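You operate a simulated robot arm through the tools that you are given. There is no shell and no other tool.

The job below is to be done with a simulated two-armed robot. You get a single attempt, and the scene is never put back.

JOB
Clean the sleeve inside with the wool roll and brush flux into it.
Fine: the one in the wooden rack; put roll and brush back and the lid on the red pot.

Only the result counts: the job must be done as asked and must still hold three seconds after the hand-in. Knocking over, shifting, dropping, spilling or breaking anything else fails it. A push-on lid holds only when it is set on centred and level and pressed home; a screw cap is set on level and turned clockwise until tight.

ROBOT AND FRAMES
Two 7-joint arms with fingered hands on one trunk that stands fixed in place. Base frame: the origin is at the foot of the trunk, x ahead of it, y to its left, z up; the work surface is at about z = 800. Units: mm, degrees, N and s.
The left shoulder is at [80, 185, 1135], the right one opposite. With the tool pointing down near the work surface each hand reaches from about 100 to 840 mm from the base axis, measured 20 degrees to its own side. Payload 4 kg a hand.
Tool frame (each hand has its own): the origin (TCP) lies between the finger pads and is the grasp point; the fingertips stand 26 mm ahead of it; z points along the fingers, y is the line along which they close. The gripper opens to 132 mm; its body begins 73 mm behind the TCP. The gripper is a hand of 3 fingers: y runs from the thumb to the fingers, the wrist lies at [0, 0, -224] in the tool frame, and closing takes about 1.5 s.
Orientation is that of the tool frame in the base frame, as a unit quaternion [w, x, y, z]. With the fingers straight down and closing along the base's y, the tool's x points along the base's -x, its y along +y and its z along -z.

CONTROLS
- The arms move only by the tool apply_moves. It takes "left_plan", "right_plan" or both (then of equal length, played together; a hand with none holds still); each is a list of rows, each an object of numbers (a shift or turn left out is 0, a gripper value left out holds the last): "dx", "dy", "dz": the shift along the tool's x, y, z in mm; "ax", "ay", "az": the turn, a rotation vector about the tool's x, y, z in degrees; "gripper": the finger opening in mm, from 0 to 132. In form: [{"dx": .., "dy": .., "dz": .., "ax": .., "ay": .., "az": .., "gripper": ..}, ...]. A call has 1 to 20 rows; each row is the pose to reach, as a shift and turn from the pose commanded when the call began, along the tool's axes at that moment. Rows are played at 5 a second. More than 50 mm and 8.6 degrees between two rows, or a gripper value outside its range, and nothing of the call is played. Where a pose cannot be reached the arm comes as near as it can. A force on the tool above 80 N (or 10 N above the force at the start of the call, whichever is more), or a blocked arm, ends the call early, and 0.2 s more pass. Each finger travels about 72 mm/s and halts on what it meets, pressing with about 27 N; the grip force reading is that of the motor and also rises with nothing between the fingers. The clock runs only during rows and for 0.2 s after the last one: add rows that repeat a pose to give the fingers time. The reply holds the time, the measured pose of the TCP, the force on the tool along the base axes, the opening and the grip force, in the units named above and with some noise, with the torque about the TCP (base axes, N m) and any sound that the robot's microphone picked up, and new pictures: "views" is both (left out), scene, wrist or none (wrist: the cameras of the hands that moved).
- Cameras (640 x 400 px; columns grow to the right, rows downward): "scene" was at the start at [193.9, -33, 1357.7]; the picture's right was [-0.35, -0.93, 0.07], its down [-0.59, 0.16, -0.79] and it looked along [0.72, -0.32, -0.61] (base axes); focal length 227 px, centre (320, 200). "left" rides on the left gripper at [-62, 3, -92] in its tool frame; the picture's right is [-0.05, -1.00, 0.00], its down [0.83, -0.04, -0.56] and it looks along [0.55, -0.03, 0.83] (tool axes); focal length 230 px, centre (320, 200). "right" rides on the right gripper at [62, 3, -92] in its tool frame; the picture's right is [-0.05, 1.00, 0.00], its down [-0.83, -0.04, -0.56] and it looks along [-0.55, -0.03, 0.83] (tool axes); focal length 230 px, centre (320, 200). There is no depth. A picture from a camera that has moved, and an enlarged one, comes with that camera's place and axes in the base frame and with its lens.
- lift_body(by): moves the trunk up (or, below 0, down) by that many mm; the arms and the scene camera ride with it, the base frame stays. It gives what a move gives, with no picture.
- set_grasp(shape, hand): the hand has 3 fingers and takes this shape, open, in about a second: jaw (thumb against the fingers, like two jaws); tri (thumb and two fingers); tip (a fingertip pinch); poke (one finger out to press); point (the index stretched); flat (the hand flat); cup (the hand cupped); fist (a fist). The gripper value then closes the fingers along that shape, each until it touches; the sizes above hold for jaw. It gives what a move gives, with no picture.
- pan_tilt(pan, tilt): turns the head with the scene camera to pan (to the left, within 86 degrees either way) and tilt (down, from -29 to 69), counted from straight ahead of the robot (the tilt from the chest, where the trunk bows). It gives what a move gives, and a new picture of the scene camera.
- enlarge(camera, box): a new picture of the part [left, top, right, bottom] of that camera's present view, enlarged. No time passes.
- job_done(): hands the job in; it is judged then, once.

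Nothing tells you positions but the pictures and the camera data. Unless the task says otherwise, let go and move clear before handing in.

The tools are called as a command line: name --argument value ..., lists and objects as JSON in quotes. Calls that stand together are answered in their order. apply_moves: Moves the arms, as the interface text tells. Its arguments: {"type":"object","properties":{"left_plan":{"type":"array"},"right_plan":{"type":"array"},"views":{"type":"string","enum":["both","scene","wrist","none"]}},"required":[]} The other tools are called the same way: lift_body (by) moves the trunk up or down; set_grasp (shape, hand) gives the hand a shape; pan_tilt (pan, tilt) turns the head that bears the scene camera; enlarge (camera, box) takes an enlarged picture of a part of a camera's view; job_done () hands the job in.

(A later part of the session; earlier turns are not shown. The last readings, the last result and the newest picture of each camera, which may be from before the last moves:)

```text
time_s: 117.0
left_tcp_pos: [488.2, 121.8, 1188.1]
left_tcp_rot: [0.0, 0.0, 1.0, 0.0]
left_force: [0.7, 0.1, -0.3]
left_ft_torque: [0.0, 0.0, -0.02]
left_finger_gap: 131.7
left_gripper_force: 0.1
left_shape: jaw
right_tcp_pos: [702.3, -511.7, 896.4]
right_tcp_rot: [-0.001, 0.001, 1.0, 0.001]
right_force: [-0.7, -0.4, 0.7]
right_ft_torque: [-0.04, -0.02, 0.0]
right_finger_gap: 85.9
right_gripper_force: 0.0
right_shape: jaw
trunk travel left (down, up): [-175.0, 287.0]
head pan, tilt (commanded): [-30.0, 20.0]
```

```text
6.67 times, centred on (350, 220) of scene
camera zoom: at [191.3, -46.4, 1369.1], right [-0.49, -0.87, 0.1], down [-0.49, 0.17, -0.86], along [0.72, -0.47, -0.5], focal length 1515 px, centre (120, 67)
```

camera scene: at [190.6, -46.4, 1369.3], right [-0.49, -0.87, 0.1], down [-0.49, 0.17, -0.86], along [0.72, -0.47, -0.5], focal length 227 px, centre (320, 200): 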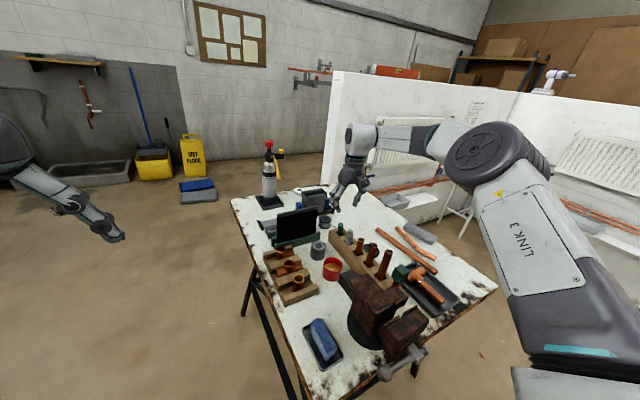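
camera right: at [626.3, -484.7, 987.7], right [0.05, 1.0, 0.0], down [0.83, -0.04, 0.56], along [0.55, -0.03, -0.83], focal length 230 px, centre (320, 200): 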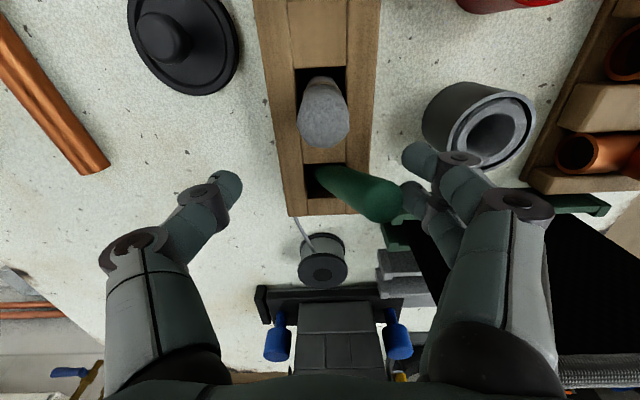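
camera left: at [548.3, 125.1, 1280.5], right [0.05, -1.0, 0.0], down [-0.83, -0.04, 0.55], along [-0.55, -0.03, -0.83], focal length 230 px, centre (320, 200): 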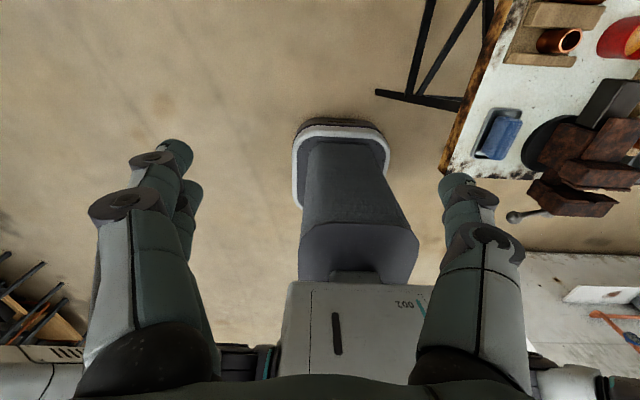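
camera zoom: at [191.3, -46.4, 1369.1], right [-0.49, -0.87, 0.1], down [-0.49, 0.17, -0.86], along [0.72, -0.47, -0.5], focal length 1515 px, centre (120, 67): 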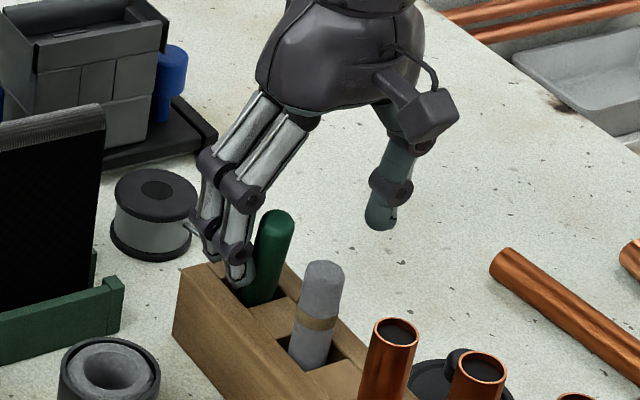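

The near finger is pushing the brush but I shifted x too early. I'll move back 6 mm in x and continue the −y sweep, then push +x.

apply_moves --right_plan '[{"dx": 3}, {"dx": 6}, {"dx": 6, "dy": -4}, {"dx": 5, "dy": -8}, {"dx": 4, "dy": -11}, {"dx": 4, "dy": -11}]' --views "none"

enlarge --camera "right" --box '[240, 80, 440, 260]'

enlarge --camera "scene" --box '[325, 190, 375, 250]'

```text
time_s: 118.4
left_tcp_pos: [487.7, 122.8, 1187.4]
left_tcp_rot: [0.0, 0.001, 1.0, 0.0]
left_force: [0.3, 0.2, 0.4]
left_ft_torque: [-0.02, 0.0, 0.0]
left_finger_gap: 131.7
left_gripper_force: 0.1
left_shape: jaw
right_tcp_pos: [695.0, -522.9, 896.6]
right_tcp_rot: [-0.001, 0.001, 1.0, 0.0]
right_force: [-0.8, 0.9, 0.2]
right_ft_torque: [-0.01, -0.02, 0.02]
right_finger_gap: 85.7
right_gripper_force: 0.1
right_shape: jaw
trunk travel left (down, up): [-175.0, 287.0]
head pan, tilt (commanded): [-30.0, 20.0]
```

```text
2.22 times, centred on (340, 170) of right
camera zoom: at [634.5, -519.7, 987.5], right [0.05, 1.0, 0.0], down [0.83, -0.04, 0.55], along [0.55, -0.03, -0.83], focal length 511 px, centre (276, 267)
```

zoom: 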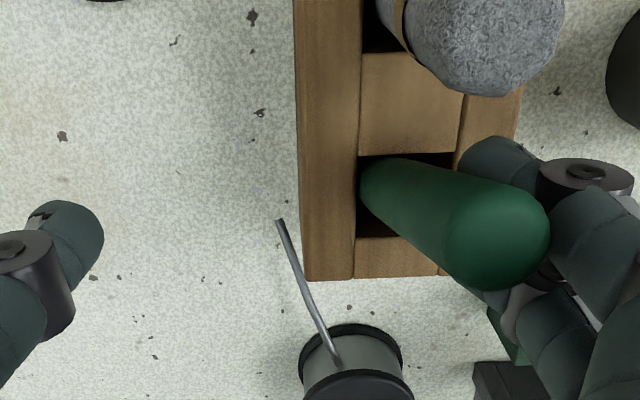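

```text
6.67 times, centred on (350, 220) of scene
camera zoom: at [191.4, -46.5, 1369.1], right [-0.49, -0.87, 0.1], down [-0.49, 0.17, -0.86], along [0.72, -0.47, -0.5], focal length 1515 px, centre (120, 67)
```

zoom: 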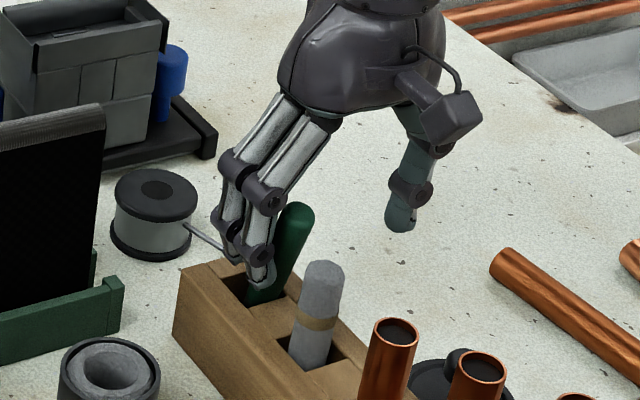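

The brush is now nearly upright in y but still leans toward −x. I'll cage it loosely: close to about 14 mm without squeezing while shifting the hand +y so that the fingers stay where they are.

apply_moves --right_plan '[{"dx": 0.3, "dy": 3.9, "gripper": 77}, {"dx": 0.5, "dy": 7.9, "gripper": 68}, {"dx": 0.8, "dy": 11.8, "gripper": 59}, {"dx": 1, "dy": 15.8, "gripper": 50}, {"dx": 1.2, "dy": 19.7, "gripper": 41}, {"dx": 1.5, "dy": 23.6, "gripper": 32}, {"dx": 1.7, "dy": 27.6, "gripper": 24}, {"dx": 2, "dy": 31.5, "gripper": 17}, {"dx": 2, "dy": 31.5, "gripper": 17}]' --views "none"

enlarge --camera "right" --box '[240, 80, 400, 260]'

enlarge --camera "scene" --box '[325, 190, 375, 250]'

```text
time_s: 120.4
left_tcp_pos: [488.5, 121.3, 1187.3]
left_tcp_rot: [0.0, 0.0, 1.0, 0.0]
left_force: [0.9, -0.3, -0.7]
left_ft_torque: [-0.02, -0.01, -0.02]
left_finger_gap: 132.2
left_gripper_force: 0.1
left_shape: jaw
right_tcp_pos: [696.2, -491.1, 896.3]
right_tcp_rot: [0.0, 0.001, 1.0, 0.001]
right_force: [-0.3, -0.3, 0.2]
right_ft_torque: [-0.02, 0.01, -0.01]
right_finger_gap: 17.4
right_gripper_force: 0.0
right_shape: jaw
trunk travel left (down, up): [-175.0, 287.0]
head pan, tilt (commanded): [-30.0, 20.0]
```

```text
2.22 times, centred on (320, 170) of right
camera zoom: at [633.2, -488.9, 987.6], right [0.05, 1.0, 0.0], down [0.83, -0.04, 0.56], along [0.55, -0.03, -0.83], focal length 511 px, centre (320, 267)
```

zoom: 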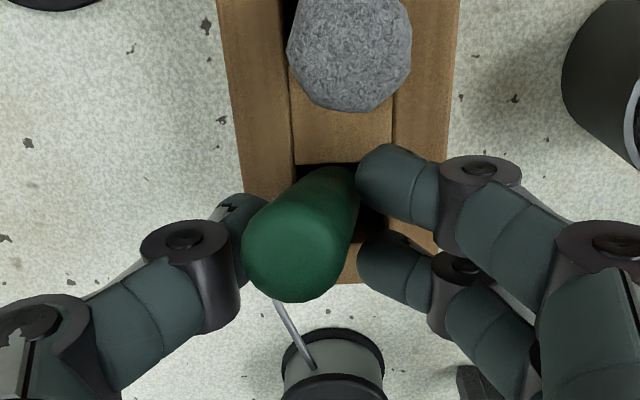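

```text
6.67 times, centred on (350, 220) of scene
camera zoom: at [191.4, -46.6, 1369.0], right [-0.49, -0.87, 0.1], down [-0.49, 0.17, -0.86], along [0.72, -0.47, -0.5], focal length 1515 px, centre (120, 67)
```

zoom: 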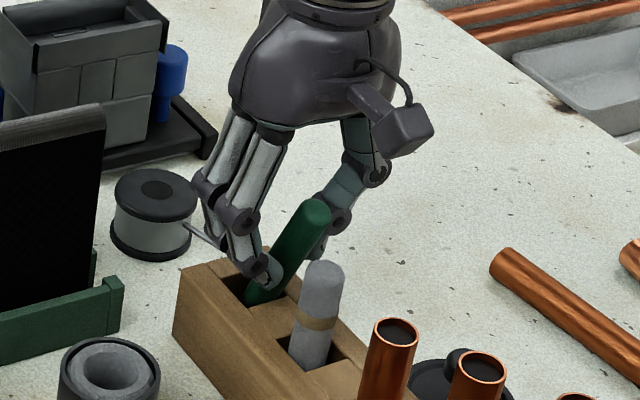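

The brush is between thumb and fingers but at the edge of the cage. I'll move the hand −6 mm in x so it's well inside, narrow to 13 mm (no squeeze), and then carry the cage +x to stand the brush up.

apply_moves --right_plan '[{"dx": 3, "gripper": 17}, {"dx": 6, "gripper": 17}, {"dx": 6, "gripper": 15}, {"dx": 6, "gripper": 13}, {"dx": 6, "gripper": 13}]' --views "none"

enlarge --camera "right" --box '[240, 80, 400, 260]'

enlarge --camera "scene" --box '[325, 190, 375, 250]'

```text
time_s: 121.6
left_tcp_pos: [488.6, 122.2, 1187.6]
left_tcp_rot: [-0.001, 0.0, 1.0, 0.0]
left_force: [-0.4, 0.2, 1.0]
left_ft_torque: [0.02, 0.04, 0.0]
left_finger_gap: 132.1
left_gripper_force: 0.0
left_shape: jaw
right_tcp_pos: [688.9, -490.6, 895.3]
right_tcp_rot: [0.0, 0.0, 1.0, 0.001]
right_force: [2.1, 0.4, -0.7]
right_ft_torque: [-0.02, -0.07, 0.01]
right_finger_gap: 6.8
right_gripper_force: 26.9
right_shape: jaw
trunk travel left (down, up): [-175.0, 287.0]
head pan, tilt (commanded): [-30.0, 20.0]
```

```text
2.22 times, centred on (320, 170) of right
camera zoom: at [627.5, -488.2, 987.0], right [0.05, 1.0, 0.0], down [0.83, -0.04, 0.56], along [0.55, -0.03, -0.83], focal length 511 px, centre (320, 267)
```

zoom: 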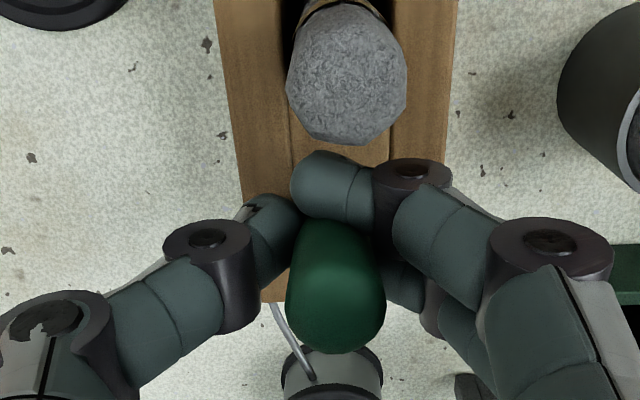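

```text
6.67 times, centred on (350, 220) of scene
camera zoom: at [191.9, -46.6, 1369.0], right [-0.49, -0.87, 0.1], down [-0.49, 0.17, -0.86], along [0.72, -0.47, -0.5], focal length 1515 px, centre (120, 67)
```

zoom: 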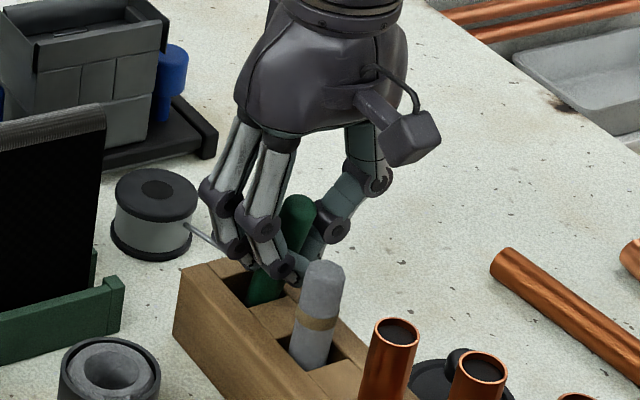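

The fingers actually clamped the brush again. I'll open while moving the hand −y so the finger pair stays put (not dragging the brush), leaving it resting in the V between the two fingers.

apply_moves --right_plan '[{"dy": -4, "gripper": 15}, {"dy": -9, "gripper": 25}, {"dy": -14, "gripper": 35}, {"dy": -19, "gripper": 45}, {"dy": -24, "gripper": 55}, {"dy": -26.5, "gripper": 60}, {"dy": -26.5, "gripper": 60}]' --views "none"

enlarge --camera "right" --box '[240, 80, 420, 260]'

enlarge --camera "scene" --box '[325, 190, 375, 250]'

```text
time_s: 123.2
left_tcp_pos: [488.2, 121.3, 1187.6]
left_tcp_rot: [0.0, 0.0, 1.0, 0.0]
left_force: [-0.2, 0.6, 0.5]
left_ft_torque: [0.0, -0.02, -0.01]
left_finger_gap: 132.0
left_gripper_force: 0.1
left_shape: jaw
right_tcp_pos: [687.7, -518.0, 895.5]
right_tcp_rot: [-0.001, 0.001, 1.0, 0.0]
right_force: [-0.6, 0.1, 0.3]
right_ft_torque: [0.01, 0.01, 0.01]
right_finger_gap: 59.6
right_gripper_force: 0.0
right_shape: jaw
trunk travel left (down, up): [-175.0, 287.0]
head pan, tilt (commanded): [-30.0, 20.0]
```

```text
2.22 times, centred on (330, 170) of right
camera zoom: at [626.3, -515.5, 987.7], right [0.05, 1.0, 0.0], down [0.83, -0.04, 0.55], along [0.55, -0.03, -0.83], focal length 511 px, centre (298, 267)
```

zoom: 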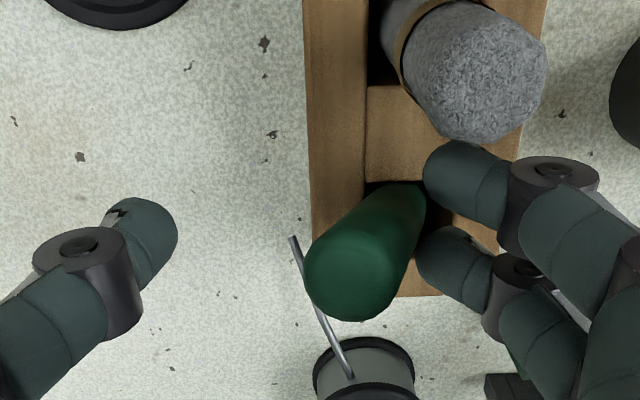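

```text
6.67 times, centred on (350, 220) of scene
camera zoom: at [191.4, -46.6, 1369.1], right [-0.49, -0.87, 0.1], down [-0.49, 0.17, -0.86], along [0.72, -0.47, -0.5], focal length 1515 px, centre (120, 67)
```

zoom: 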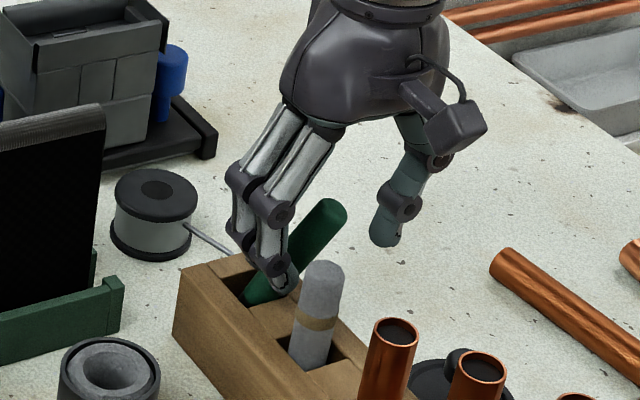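

With the fingers held still the brush detached freely, but it fell toward −y. I'll use a loose 30 mm opening: shift +y so the thumb tips it past vertical and it nests in the finger V, then adjust x.

apply_moves --right_plan '[{"dy": 7, "gripper": 50}, {"dy": 14, "gripper": 40}, {"dy": 20, "gripper": 30}, {"dy": 20, "gripper": 30}, {"dy": 24}, {"dy": 28}, {"dy": 32}, {"dy": 35}, {"dy": 38}, {"dy": 40}, {"dy": 40}, {"dy": 40}]' --views "none"

enlarge --camera "right" --box '[240, 80, 420, 260]'

enlarge --camera "scene" --box '[325, 190, 375, 250]'

```text
time_s: 125.8
left_tcp_pos: [488.8, 121.6, 1188.5]
left_tcp_rot: [0.0, 0.001, 1.0, 0.0]
left_force: [0.2, 1.1, 0.4]
left_ft_torque: [0.02, 0.0, -0.03]
left_finger_gap: 131.8
left_gripper_force: 0.2
left_shape: jaw
right_tcp_pos: [690.2, -479.0, 895.8]
right_tcp_rot: [0.0, 0.001, 1.0, 0.001]
right_force: [0.2, 1.2, -0.3]
right_ft_torque: [-0.04, -0.02, 0.03]
right_finger_gap: 30.4
right_gripper_force: 0.1
right_shape: jaw
trunk travel left (down, up): [-175.0, 287.0]
head pan, tilt (commanded): [-30.0, 20.0]
```

```text
2.22 times, centred on (330, 170) of right
camera zoom: at [627.4, -475.2, 987.5], right [0.05, 1.0, 0.0], down [0.83, -0.04, 0.56], along [0.55, -0.03, -0.83], focal length 511 px, centre (298, 267)
```

zoom: 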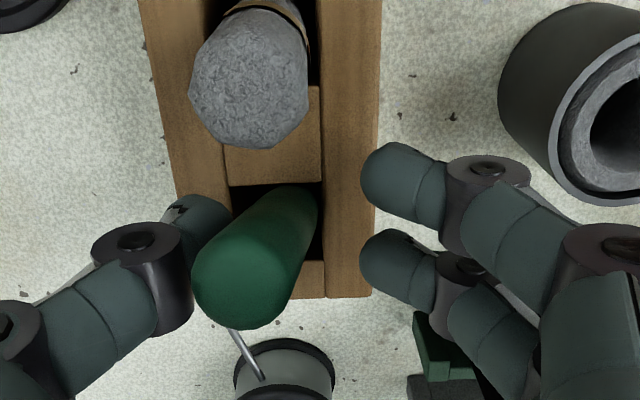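

```text
6.67 times, centred on (350, 220) of scene
camera zoom: at [191.4, -46.5, 1369.1], right [-0.49, -0.87, 0.1], down [-0.49, 0.17, -0.86], along [0.72, -0.47, -0.5], focal length 1515 px, centre (120, 67)
```

zoom: 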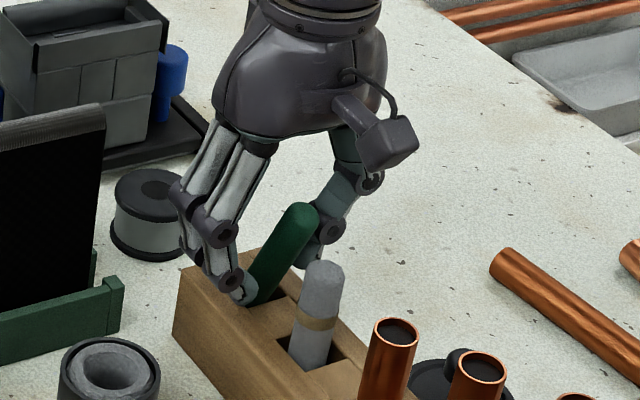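

apply_moves --right_plan '[{"dy": 3}, {"dy": 6}, {"dy": 9}, {"dy": 12}, {"dy": 12}]' --views "none"

enlarge --camera "right" --box '[240, 80, 420, 260]'

```text
time_s: 127.0
left_tcp_pos: [487.5, 121.9, 1188.4]
left_tcp_rot: [0.001, 0.0, 1.0, 0.0]
left_force: [0.1, -0.3, 0.2]
left_ft_torque: [0.01, -0.04, -0.04]
left_finger_gap: 132.0
left_gripper_force: 0.0
left_shape: jaw
right_tcp_pos: [688.4, -466.1, 896.5]
right_tcp_rot: [0.0, 0.001, 1.0, 0.001]
right_force: [0.5, -0.4, -0.4]
right_ft_torque: [0.01, 0.0, 0.03]
right_finger_gap: 30.6
right_gripper_force: 0.0
right_shape: jaw
trunk travel left (down, up): [-175.0, 287.0]
head pan, tilt (commanded): [-30.0, 20.0]
```

```text
2.22 times, centred on (330, 170) of right
camera zoom: at [627.0, -462.9, 987.3], right [0.05, 1.0, 0.0], down [0.83, -0.04, 0.56], along [0.55, -0.03, -0.83], focal length 511 px, centre (298, 267)
```

zoom: 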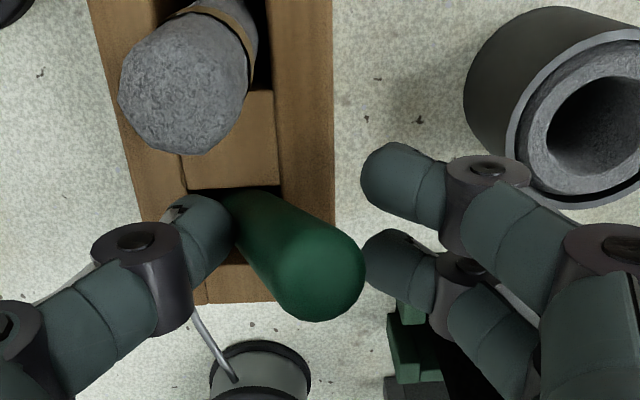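

The brush flipped toward +y. Now I'll bring the finger V to it, centred on its x, and raise it partly.

apply_moves --right_plan '[{"dx": -2, "dy": -7}, {"dx": -4, "dy": -14}, {"dx": -4, "dy": -18}, {"dx": -4, "dy": -21}, {"dx": -4, "dy": -24}, {"dx": -4, "dy": -24}]' --views "none"

enlarge --camera "right" --box '[240, 80, 420, 260]'

enlarge --camera "scene" --box '[325, 190, 375, 250]'

```text
time_s: 128.4
left_tcp_pos: [488.6, 121.7, 1188.4]
left_tcp_rot: [0.0, 0.0, 1.0, 0.0]
left_force: [-0.6, 0.4, 0.1]
left_ft_torque: [0.01, 0.0, -0.01]
left_finger_gap: 132.2
left_gripper_force: 0.0
left_shape: jaw
right_tcp_pos: [692.4, -489.5, 896.3]
right_tcp_rot: [0.001, 0.001, 1.0, 0.001]
right_force: [-0.2, 0.5, 0.3]
right_ft_torque: [0.04, 0.03, -0.01]
right_finger_gap: 30.3
right_gripper_force: 0.1
right_shape: jaw
trunk travel left (down, up): [-175.0, 287.0]
head pan, tilt (commanded): [-30.0, 20.0]
```

```text
2.22 times, centred on (330, 170) of right
camera zoom: at [630.6, -486.9, 988.0], right [0.05, 1.0, 0.0], down [0.83, -0.04, 0.55], along [0.55, -0.03, -0.83], focal length 511 px, centre (298, 267)
```

zoom: 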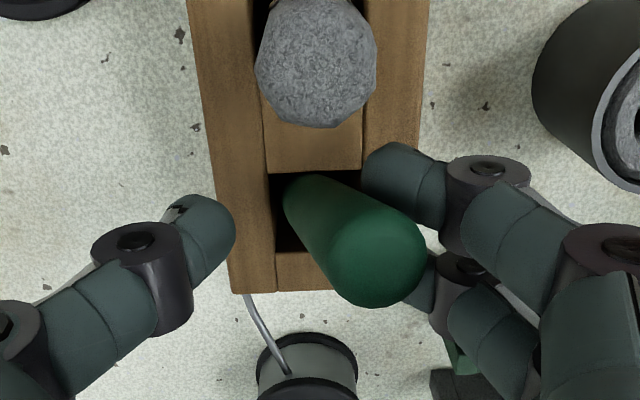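

```text
6.67 times, centred on (350, 220) of scene
camera zoom: at [191.4, -46.5, 1369.1], right [-0.49, -0.87, 0.1], down [-0.49, 0.17, -0.86], along [0.72, -0.47, -0.5], focal length 1515 px, centre (120, 67)
```

zoom: 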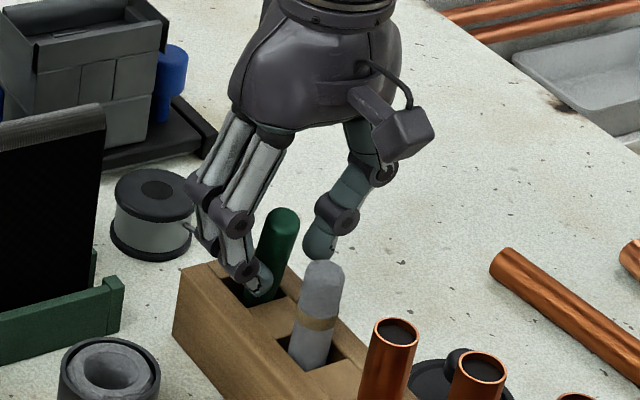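

The brush is nested in the V with ~12° y lean and 16° x lean. I'll carry the V +x in small steps.

apply_moves --right_plan '[{"dx": -2.5}, {"dx": -5}, {"dx": -7.5}, {"dx": -10}, {"dx": -10}]' --views "none"

enlarge --camera "right" --box '[240, 80, 420, 260]'

enlarge --camera "scene" --box '[325, 190, 375, 250]'

```text
time_s: 129.6
left_tcp_pos: [487.3, 120.3, 1187.3]
left_tcp_rot: [0.0, 0.0, 1.0, 0.001]
left_force: [-1.2, 0.5, 0.2]
left_ft_torque: [-0.02, -0.01, 0.01]
left_finger_gap: 131.9
left_gripper_force: 0.0
left_shape: jaw
right_tcp_pos: [702.6, -490.4, 896.8]
right_tcp_rot: [0.001, 0.001, 1.0, 0.0]
right_force: [0.7, -0.2, -0.1]
right_ft_torque: [0.03, -0.02, -0.06]
right_finger_gap: 30.4
right_gripper_force: 0.0
right_shape: jaw
trunk travel left (down, up): [-175.0, 287.0]
head pan, tilt (commanded): [-30.0, 20.0]
```

```text
2.22 times, centred on (330, 170) of right
camera zoom: at [640.6, -487.6, 987.5], right [0.05, 1.0, 0.0], down [0.83, -0.04, 0.55], along [0.55, -0.03, -0.83], focal length 511 px, centre (298, 267)
```

zoom: 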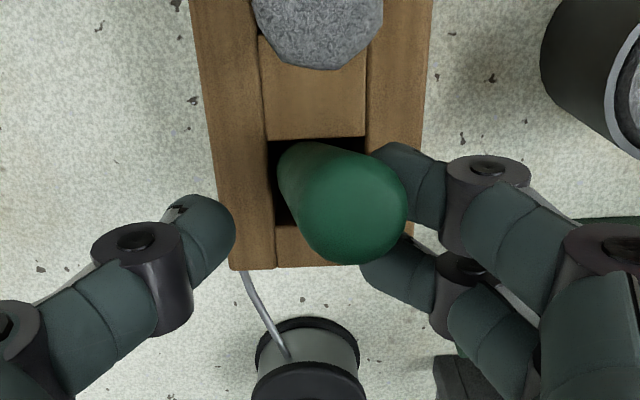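

```text
6.67 times, centred on (350, 220) of scene
camera zoom: at [191.3, -46.5, 1369.1], right [-0.49, -0.87, 0.1], down [-0.49, 0.17, -0.86], along [0.72, -0.47, -0.5], focal length 1515 px, centre (120, 67)
```

zoom: 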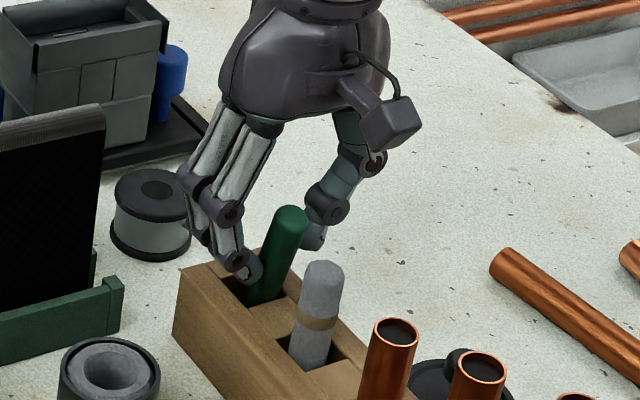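

The brush slipped out of the V. A cleaner way: let it rest in its natural lean, tilt the hand to match the brush's axis, grip it with no lean in the hand, lift, level the hand, and release it with the fingers held still. First I'll open and rise.

apply_moves --right_plan '[{"gripper": 45}, {"gripper": 70}, {"gripper": 76}, {"dz": -20}, {"dz": -50}, {"dz": -90}, {"dz": -90}]' --views "wrist"

enlarge --camera "right" --box '[250, 80, 390, 220]'

enlarge --camera "scene" --box '[325, 190, 375, 250]'

```text
time_s: 131.2
left_tcp_pos: [488.6, 120.7, 1188.1]
left_tcp_rot: [0.0, 0.001, 1.0, 0.0]
left_force: [0.5, -0.2, 0.2]
left_ft_torque: [0.02, 0.02, 0.0]
left_finger_gap: 132.1
left_gripper_force: 0.0
left_shape: jaw
right_tcp_pos: [703.0, -490.6, 986.8]
right_tcp_rot: [0.0, 0.001, 1.0, 0.001]
right_force: [0.3, 0.3, 0.0]
right_ft_torque: [0.01, -0.01, 0.0]
right_finger_gap: 75.3
right_gripper_force: 0.0
right_shape: jaw
trunk travel left (down, up): [-175.0, 287.0]
head pan, tilt (commanded): [-30.0, 20.0]
camera right: at [640.5, -487.9, 1078.0], right [0.05, 1.0, 0.0], down [0.83, -0.04, 0.55], along [0.55, -0.03, -0.83], focal length 230 px, centre (320, 200)
```

right: 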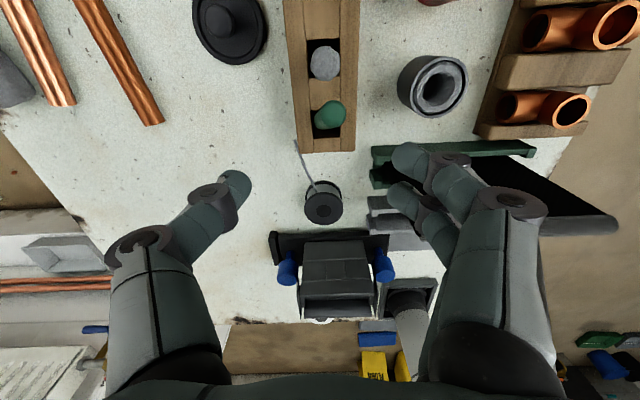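

```text
2.86 times, centred on (320, 150) of right
camera zoom: at [640.5, -487.9, 1078.0], right [0.05, 1.0, 0.0], down [0.83, -0.04, 0.55], along [0.55, -0.03, -0.83], focal length 657 px, centre (320, 343)
```

zoom: 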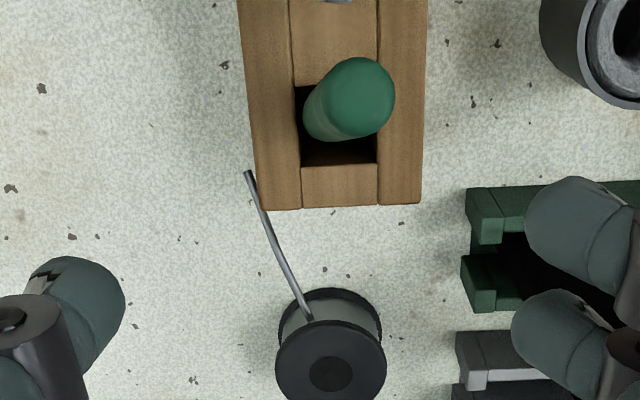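

```text
6.67 times, centred on (350, 220) of scene
camera zoom: at [192.0, -46.9, 1368.9], right [-0.49, -0.87, 0.1], down [-0.49, 0.17, -0.86], along [0.72, -0.47, -0.51], focal length 1515 px, centre (120, 67)
```

zoom: 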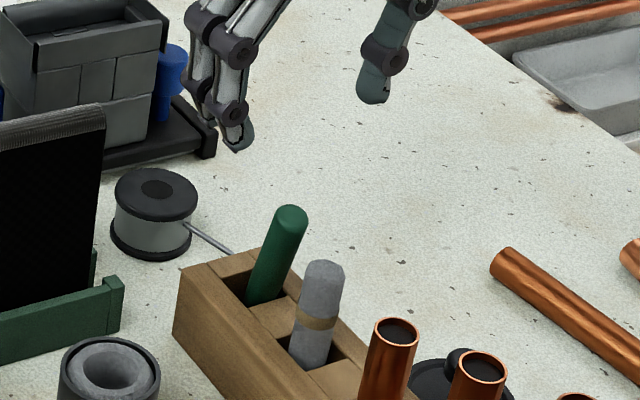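

The brush now leans about 20° toward −x and 6° toward +y. I'll tilt the hand to match (≈18°/5°) and slide down along its axis with the fingers open.

apply_moves --right_plan '[{"dx": 10, "dy": 2, "dz": 5, "ax": 1.7, "ay": -6, "gripper": 76}, {"dx": 21, "dy": 4, "dz": 15, "ax": 3.3, "ay": -12}, {"dx": 31, "dy": 6, "dz": 38.7, "ax": 5, "ay": -18}, {"dx": 25, "dy": 4.3, "dz": 57.6, "ax": 5, "ay": -18}, {"dx": 18.7, "dy": 2.6, "dz": 76.6, "ax": 5, "ay": -18}, {"dx": 12.5, "dy": 0.9, "dz": 93, "ax": 5, "ay": -18}, {"dx": 12.5, "dy": 0.9, "dz": 93, "ax": 5, "ay": -18}]' --views "wrist"

enlarge --camera "right" --box '[240, 80, 400, 280]'

enlarge --camera "scene" --box '[325, 190, 375, 250]'

```text
time_s: 132.8
left_tcp_pos: [488.0, 120.9, 1188.3]
left_tcp_rot: [0.0, 0.0, 1.0, 0.001]
left_force: [0.3, -0.3, 0.8]
left_ft_torque: [0.02, -0.01, 0.01]
left_finger_gap: 131.7
left_gripper_force: 0.0
left_shape: jaw
right_tcp_pos: [691.5, -488.5, 893.7]
right_tcp_rot: [0.157, 0.001, 0.987, -0.044]
right_force: [-0.7, -0.3, -0.7]
right_ft_torque: [0.01, -0.02, -0.03]
right_finger_gap: 75.3
right_gripper_force: 0.1
right_shape: jaw
trunk travel left (down, up): [-175.0, 287.0]
head pan, tilt (commanded): [-30.0, 20.0]
camera right: at [603.1, -478.1, 960.4], right [0.06, 1.0, -0.07], down [0.62, 0.02, 0.79], along [0.78, -0.09, -0.61], focal length 230 px, centre (320, 200)
```

right: 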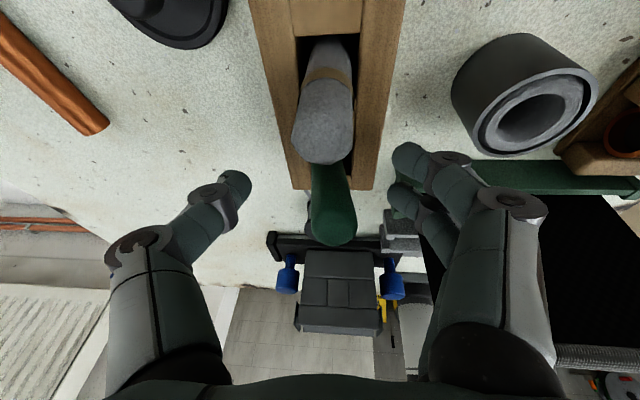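

```text
2.00 times, centred on (320, 180) of right
camera zoom: at [603.1, -478.1, 960.4], right [0.06, 1.0, -0.07], down [0.62, 0.02, 0.79], along [0.78, -0.09, -0.61], focal length 460 px, centre (320, 240)
```

zoom: 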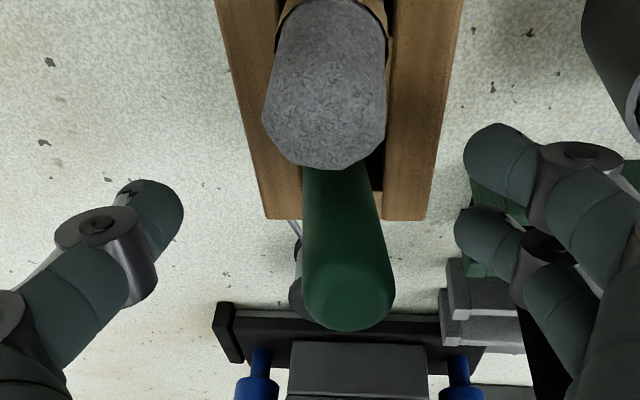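

```text
6.67 times, centred on (350, 220) of scene
camera zoom: at [191.1, -46.4, 1369.1], right [-0.49, -0.87, 0.1], down [-0.49, 0.17, -0.86], along [0.72, -0.47, -0.5], focal length 1515 px, centre (120, 67)
```

zoom: 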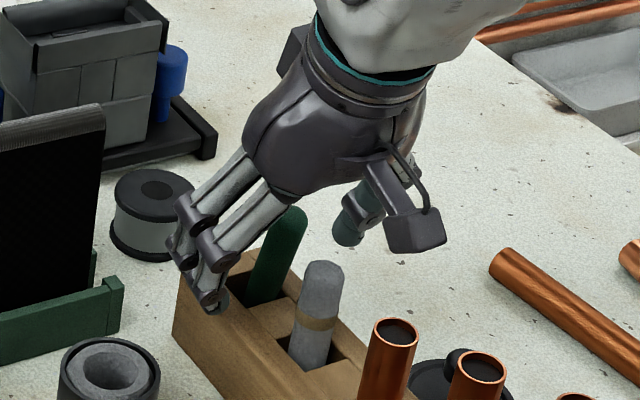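

The hand is parallel to the brush, but the near finger would pass very close to the wool roll. I'll yaw the hand 30° about the brush's axis for clearance before closing.

apply_moves --right_plan '[{"dx": 1.6, "dy": -0.1, "az": 7.5}, {"dx": 3.2, "dy": -0.2, "az": 15}, {"dx": 4.8, "dy": -0.4, "az": 22.5}, {"dx": 6.3, "dy": -0.5, "az": 30}, {"dx": 6.3, "dy": -0.5, "az": 30}]' --views "wrist"

enlarge --camera "right" --box '[240, 80, 400, 280]'

enlarge --camera "scene" --box '[325, 190, 375, 250]'

```text
time_s: 134.0
left_tcp_pos: [488.6, 120.9, 1188.3]
left_tcp_rot: [-0.001, 0.0, 1.0, 0.0]
left_force: [-0.2, 0.3, 0.1]
left_ft_torque: [0.02, 0.04, 0.01]
left_finger_gap: 132.1
left_gripper_force: 0.0
left_shape: jaw
right_tcp_pos: [685.2, -489.3, 890.9]
right_tcp_rot: [0.161, 0.257, 0.953, -0.001]
right_force: [0.5, -0.2, -0.7]
right_ft_torque: [0.01, 0.0, 0.04]
right_finger_gap: 75.5
right_gripper_force: 0.1
right_shape: jaw
trunk travel left (down, up): [-175.0, 287.0]
head pan, tilt (commanded): [-30.0, 20.0]
camera right: at [606.8, -449.1, 958.5], right [0.53, 0.84, 0.1], down [0.49, -0.4, 0.78], along [0.69, -0.37, -0.62], focal length 230 px, centre (320, 200)
```

right: 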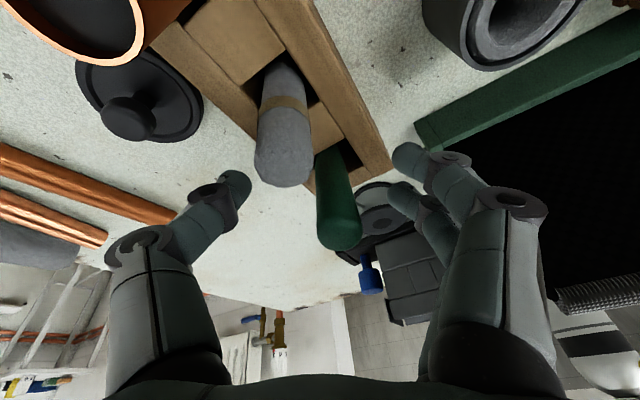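

```text
2.00 times, centred on (320, 180) of right
camera zoom: at [606.8, -449.1, 958.5], right [0.53, 0.84, 0.1], down [0.49, -0.4, 0.78], along [0.69, -0.37, -0.62], focal length 460 px, centre (320, 240)
```

zoom: 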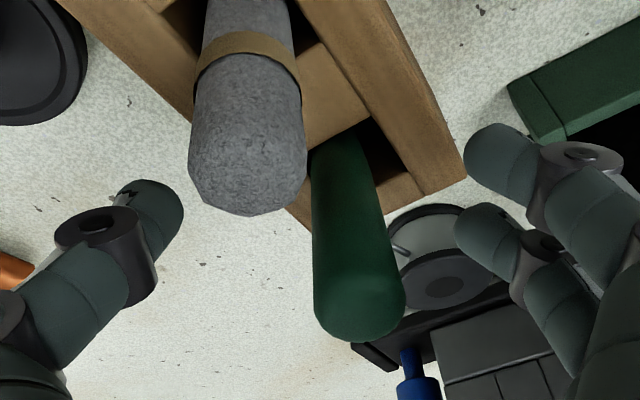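

```text
6.67 times, centred on (350, 220) of scene
camera zoom: at [191.5, -46.5, 1369.0], right [-0.49, -0.87, 0.1], down [-0.49, 0.17, -0.86], along [0.72, -0.47, -0.5], focal length 1515 px, centre (120, 67)
```

zoom: 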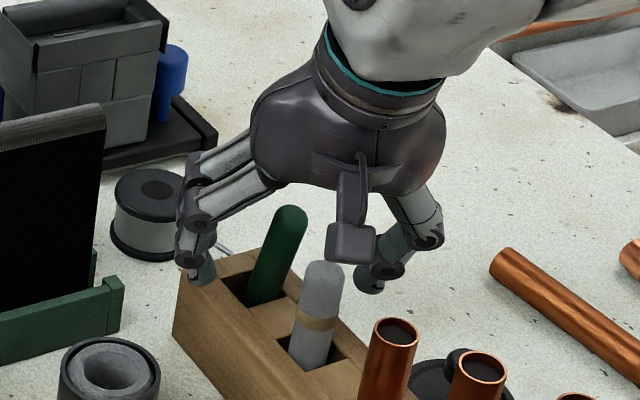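

The yaw gives enough clearance from the roll, and the brush lies parallel to the fingers. Closing now.

apply_moves --right_plan '[{"gripper": 60}, {"gripper": 45}, {"gripper": 32}, {"gripper": 20}, {"gripper": 10}, {"gripper": 2}, {"gripper": 2}, {"gripper": 2}]' --views "wrist"

enlarge --camera "right" --box '[240, 80, 400, 280]'

enlarge --camera "scene" --box '[325, 190, 375, 250]'

```text
time_s: 135.8
left_tcp_pos: [488.3, 121.5, 1187.6]
left_tcp_rot: [0.0, 0.0, 1.0, 0.0]
left_force: [-0.1, -1.1, 0.0]
left_ft_torque: [0.01, -0.03, -0.02]
left_finger_gap: 131.8
left_gripper_force: 0.1
left_shape: jaw
right_tcp_pos: [683.8, -488.9, 890.6]
right_tcp_rot: [0.162, 0.256, 0.953, -0.001]
right_force: [1.7, 0.8, 0.8]
right_ft_torque: [0.04, -0.06, 0.02]
right_finger_gap: 7.4
right_gripper_force: 26.8
right_shape: jaw
trunk travel left (down, up): [-175.0, 287.0]
head pan, tilt (commanded): [-30.0, 20.0]
camera right: at [607.0, -449.1, 958.4], right [0.53, 0.84, 0.1], down [0.49, -0.39, 0.78], along [0.69, -0.37, -0.62], focal length 230 px, centre (320, 200)
```

right: 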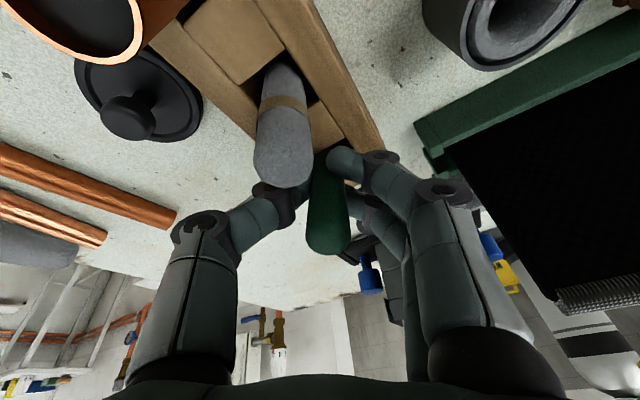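

```text
2.00 times, centred on (320, 180) of right
camera zoom: at [607.0, -449.1, 958.4], right [0.53, 0.84, 0.1], down [0.49, -0.39, 0.78], along [0.69, -0.37, -0.62], focal length 460 px, centre (320, 240)
```

zoom: 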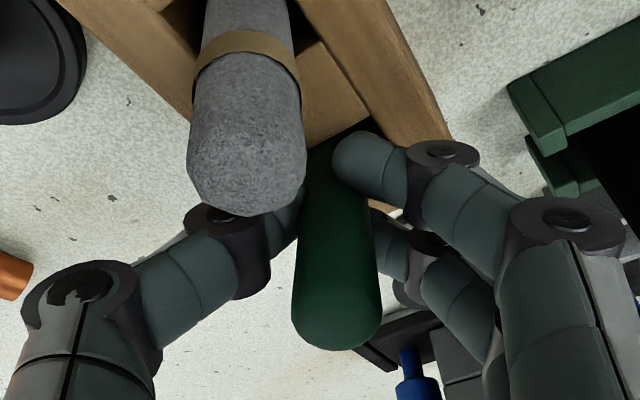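

```text
6.67 times, centred on (350, 220) of scene
camera zoom: at [191.7, -46.5, 1369.0], right [-0.49, -0.87, 0.1], down [-0.49, 0.17, -0.86], along [0.72, -0.47, -0.5], focal length 1515 px, centre (120, 67)
```

zoom: 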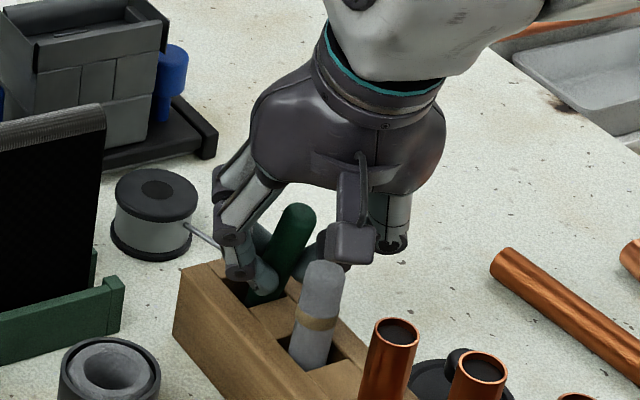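

Gripped with the brush parallel to the fingers. I'll draw it out along its axis, then level the hand above the slot and inspect.

apply_moves --right_plan '[{"dz": -10}, {"dz": -25}, {"dz": -40}, {"dz": -52}, {"dz": -52}]' --views "none"

apply_moves --right_plan '[{"dx": -5, "dy": 2, "dz": -15, "ax": 0, "ay": 2}, {"dx": -18, "dy": 7, "dz": -22, "ax": 1.5, "ay": 7}, {"dx": -33, "dy": 13, "dz": -30, "ax": 3, "ay": 12.5}, {"dx": -48.5, "dy": 18.8, "dz": -37.4, "ax": 4.7, "ay": 18}, {"dx": -48.5, "dy": 18.8, "dz": -37.4, "ax": 4.7, "ay": 18}, {"dx": -48.5, "dy": 18.8, "dz": -37.4, "ax": 4.7, "ay": 18}]' --views "both"

enlarge --camera "scene" --box '[320, 160, 380, 240]'

enlarge --camera "right" --box '[250, 80, 390, 260]'

```text
time_s: 137.0
left_tcp_pos: [488.2, 121.8, 1187.6]
left_tcp_rot: [-0.001, 0.0, 1.0, 0.0]
left_force: [1.0, 0.4, -0.4]
left_ft_torque: [-0.01, -0.01, -0.03]
left_finger_gap: 132.0
left_gripper_force: 0.0
left_shape: jaw
right_tcp_pos: [669.6, -485.0, 940.4]
right_tcp_rot: [0.162, 0.256, 0.953, -0.002]
right_force: [0.4, 0.8, 0.4]
right_ft_torque: [-0.01, -0.04, -0.01]
right_finger_gap: 7.6
right_gripper_force: 26.4
right_shape: jaw
trunk travel left (down, up): [-175.0, 287.0]
head pan, tilt (commanded): [-30.0, 20.0]
```

```text
time_s: 138.4
left_tcp_pos: [488.3, 122.9, 1188.2]
left_tcp_rot: [0.0, 0.0, 1.0, 0.0]
left_force: [-0.7, -0.6, 0.5]
left_ft_torque: [0.05, -0.03, 0.03]
left_finger_gap: 132.1
left_gripper_force: 0.0
left_shape: jaw
right_tcp_pos: [705.8, -488.5, 992.1]
right_tcp_rot: [0.002, 0.26, 0.966, 0.0]
right_force: [0.0, 0.7, -0.4]
right_ft_torque: [-0.01, -0.01, 0.02]
right_finger_gap: 7.6
right_gripper_force: 26.9
right_shape: jaw
trunk travel left (down, up): [-175.0, 287.0]
head pan, tilt (commanded): [-30.0, 20.0]
camera scene: at [191.5, -46.5, 1369.1], right [-0.49, -0.87, 0.1], down [-0.49, 0.17, -0.86], along [0.72, -0.47, -0.5], focal length 227 px, centre (320, 200)
camera right: at [653.1, -455.5, 1082.7], right [0.55, 0.84, 0.0], down [0.7, -0.45, 0.56], along [0.47, -0.3, -0.83], focal length 230 px, centre (320, 200)
```

scene: 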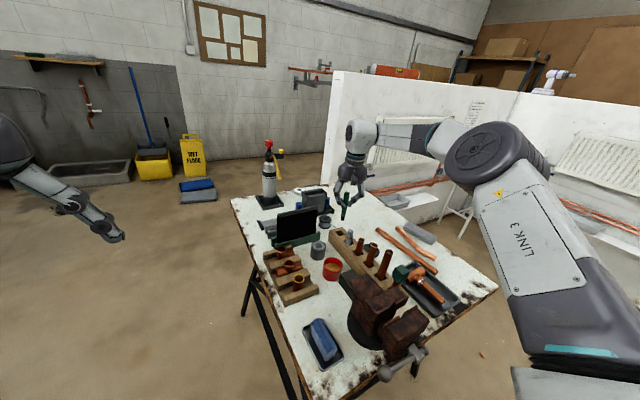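
right: 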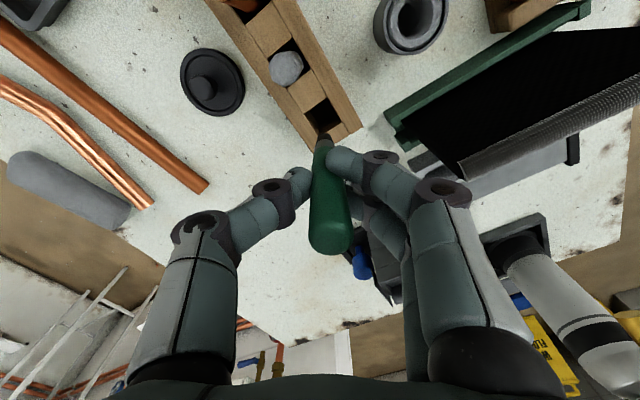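

```text
5.00 times, centred on (350, 200) of scene
camera zoom: at [191.5, -46.5, 1369.1], right [-0.49, -0.87, 0.1], down [-0.49, 0.17, -0.86], along [0.72, -0.47, -0.5], focal length 1136 px, centre (170, 200)
```

zoom: 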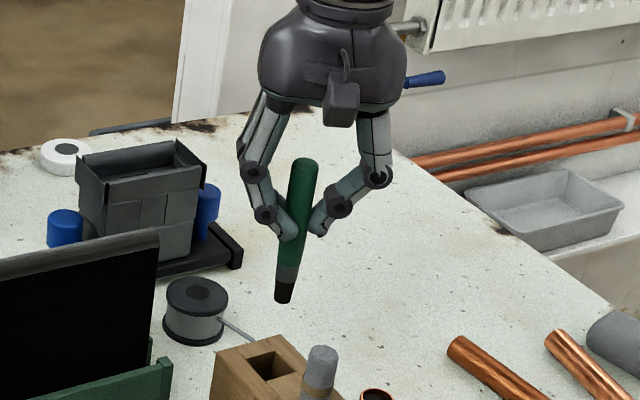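

```text
2.22 times, centred on (320, 170) of right
camera zoom: at [653.1, -455.5, 1082.7], right [0.55, 0.84, 0.0], down [0.7, -0.45, 0.56], along [0.47, -0.3, -0.83], focal length 511 px, centre (320, 267)
```

zoom: 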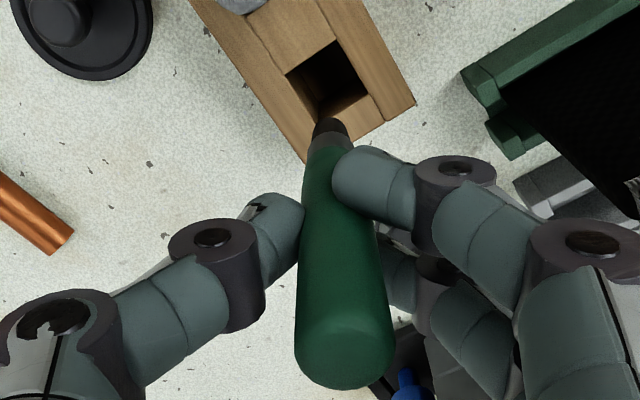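

The brush hangs nearly vertical now. I'll zoom in to measure its residual lean precisely and the slot position.

enlarge --camera "scene" --box '[335, 188, 365, 224]'

enlarge --camera "right" --box '[290, 80, 360, 150]'

```text
11.11 times, centred on (350, 206) of scene
camera zoom: at [191.5, -46.5, 1369.1], right [-0.49, -0.87, 0.1], down [-0.49, 0.17, -0.86], along [0.72, -0.47, -0.5], focal length 2525 px, centre (-13, 133)
```

zoom: 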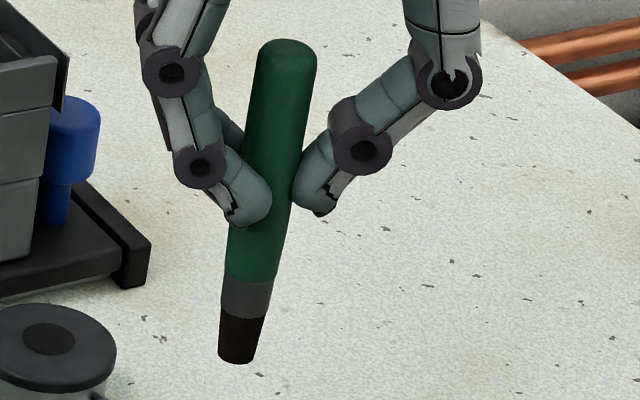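

```text
5.71 times, centred on (325, 115) of right
camera zoom: at [653.1, -455.5, 1082.7], right [0.55, 0.84, 0.0], down [0.7, -0.45, 0.56], along [0.47, -0.3, -0.83], focal length 1315 px, centre (291, 686)
```

zoom: 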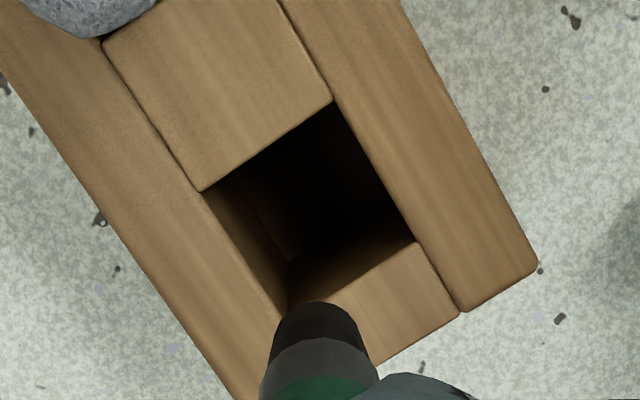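

Measured: the brush leans about 2.5° in one direction, and the slot centre is within 3 mm. I'll correct the tilt (−2.2°), shift 3 mm and lower the tip into the slot mouth.

apply_moves --right_plan '[{"dx": 1.5, "dy": -0.1, "ay": -1.1}, {"dx": 3, "dy": -0.2, "ay": -2.2}, {"dx": 3, "dy": -0.2, "dz": 25, "ay": -2.2}, {"dx": 3, "dy": -0.2, "dz": 50, "ay": -2.2}, {"dx": 3, "dy": -0.2, "dz": 62, "ay": -2.2}, {"dx": 3, "dy": -0.2, "dz": 62, "ay": -2.2}]' --views "none"

enlarge --camera "right" --box '[270, 80, 370, 260]'

enlarge --camera "scene" --box '[330, 195, 370, 245]'

```text
time_s: 139.8
left_tcp_pos: [488.2, 121.4, 1189.1]
left_tcp_rot: [0.001, 0.001, 1.0, 0.0]
left_force: [-0.2, 0.1, 0.4]
left_ft_torque: [0.03, 0.01, -0.01]
left_finger_gap: 131.9
left_gripper_force: 0.0
left_shape: jaw
right_tcp_pos: [703.6, -488.8, 929.8]
right_tcp_rot: [0.019, 0.26, 0.965, -0.005]
right_force: [0.8, 0.3, -0.4]
right_ft_torque: [0.03, -0.01, 0.02]
right_finger_gap: 7.2
right_gripper_force: 27.0
right_shape: jaw
trunk travel left (down, up): [-175.0, 287.0]
head pan, tilt (commanded): [-30.0, 20.0]
```

```text
2.22 times, centred on (320, 170) of right
camera zoom: at [647.2, -453.7, 1018.8], right [0.55, 0.84, 0.0], down [0.68, -0.44, 0.59], along [0.49, -0.32, -0.81], focal length 511 px, centre (320, 267)
```

zoom: 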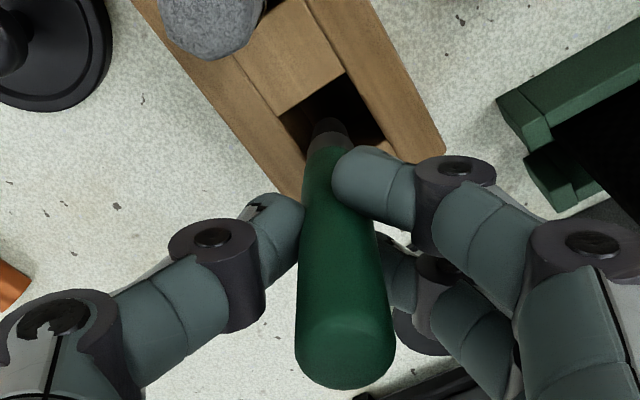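

```text
8.00 times, centred on (350, 220) of scene
camera zoom: at [191.5, -46.6, 1369.1], right [-0.49, -0.87, 0.1], down [-0.49, 0.17, -0.86], along [0.72, -0.47, -0.5], focal length 1818 px, centre (80, 40)
```

zoom: 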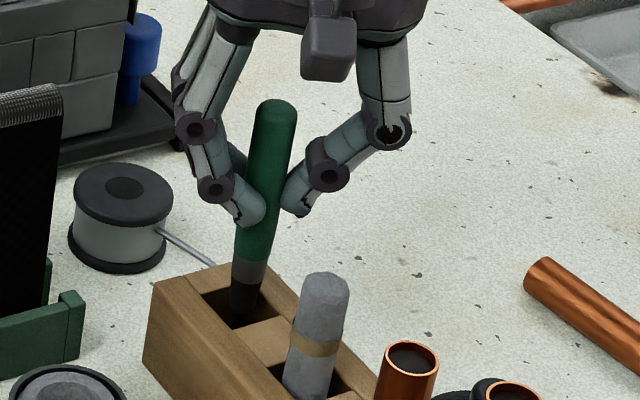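

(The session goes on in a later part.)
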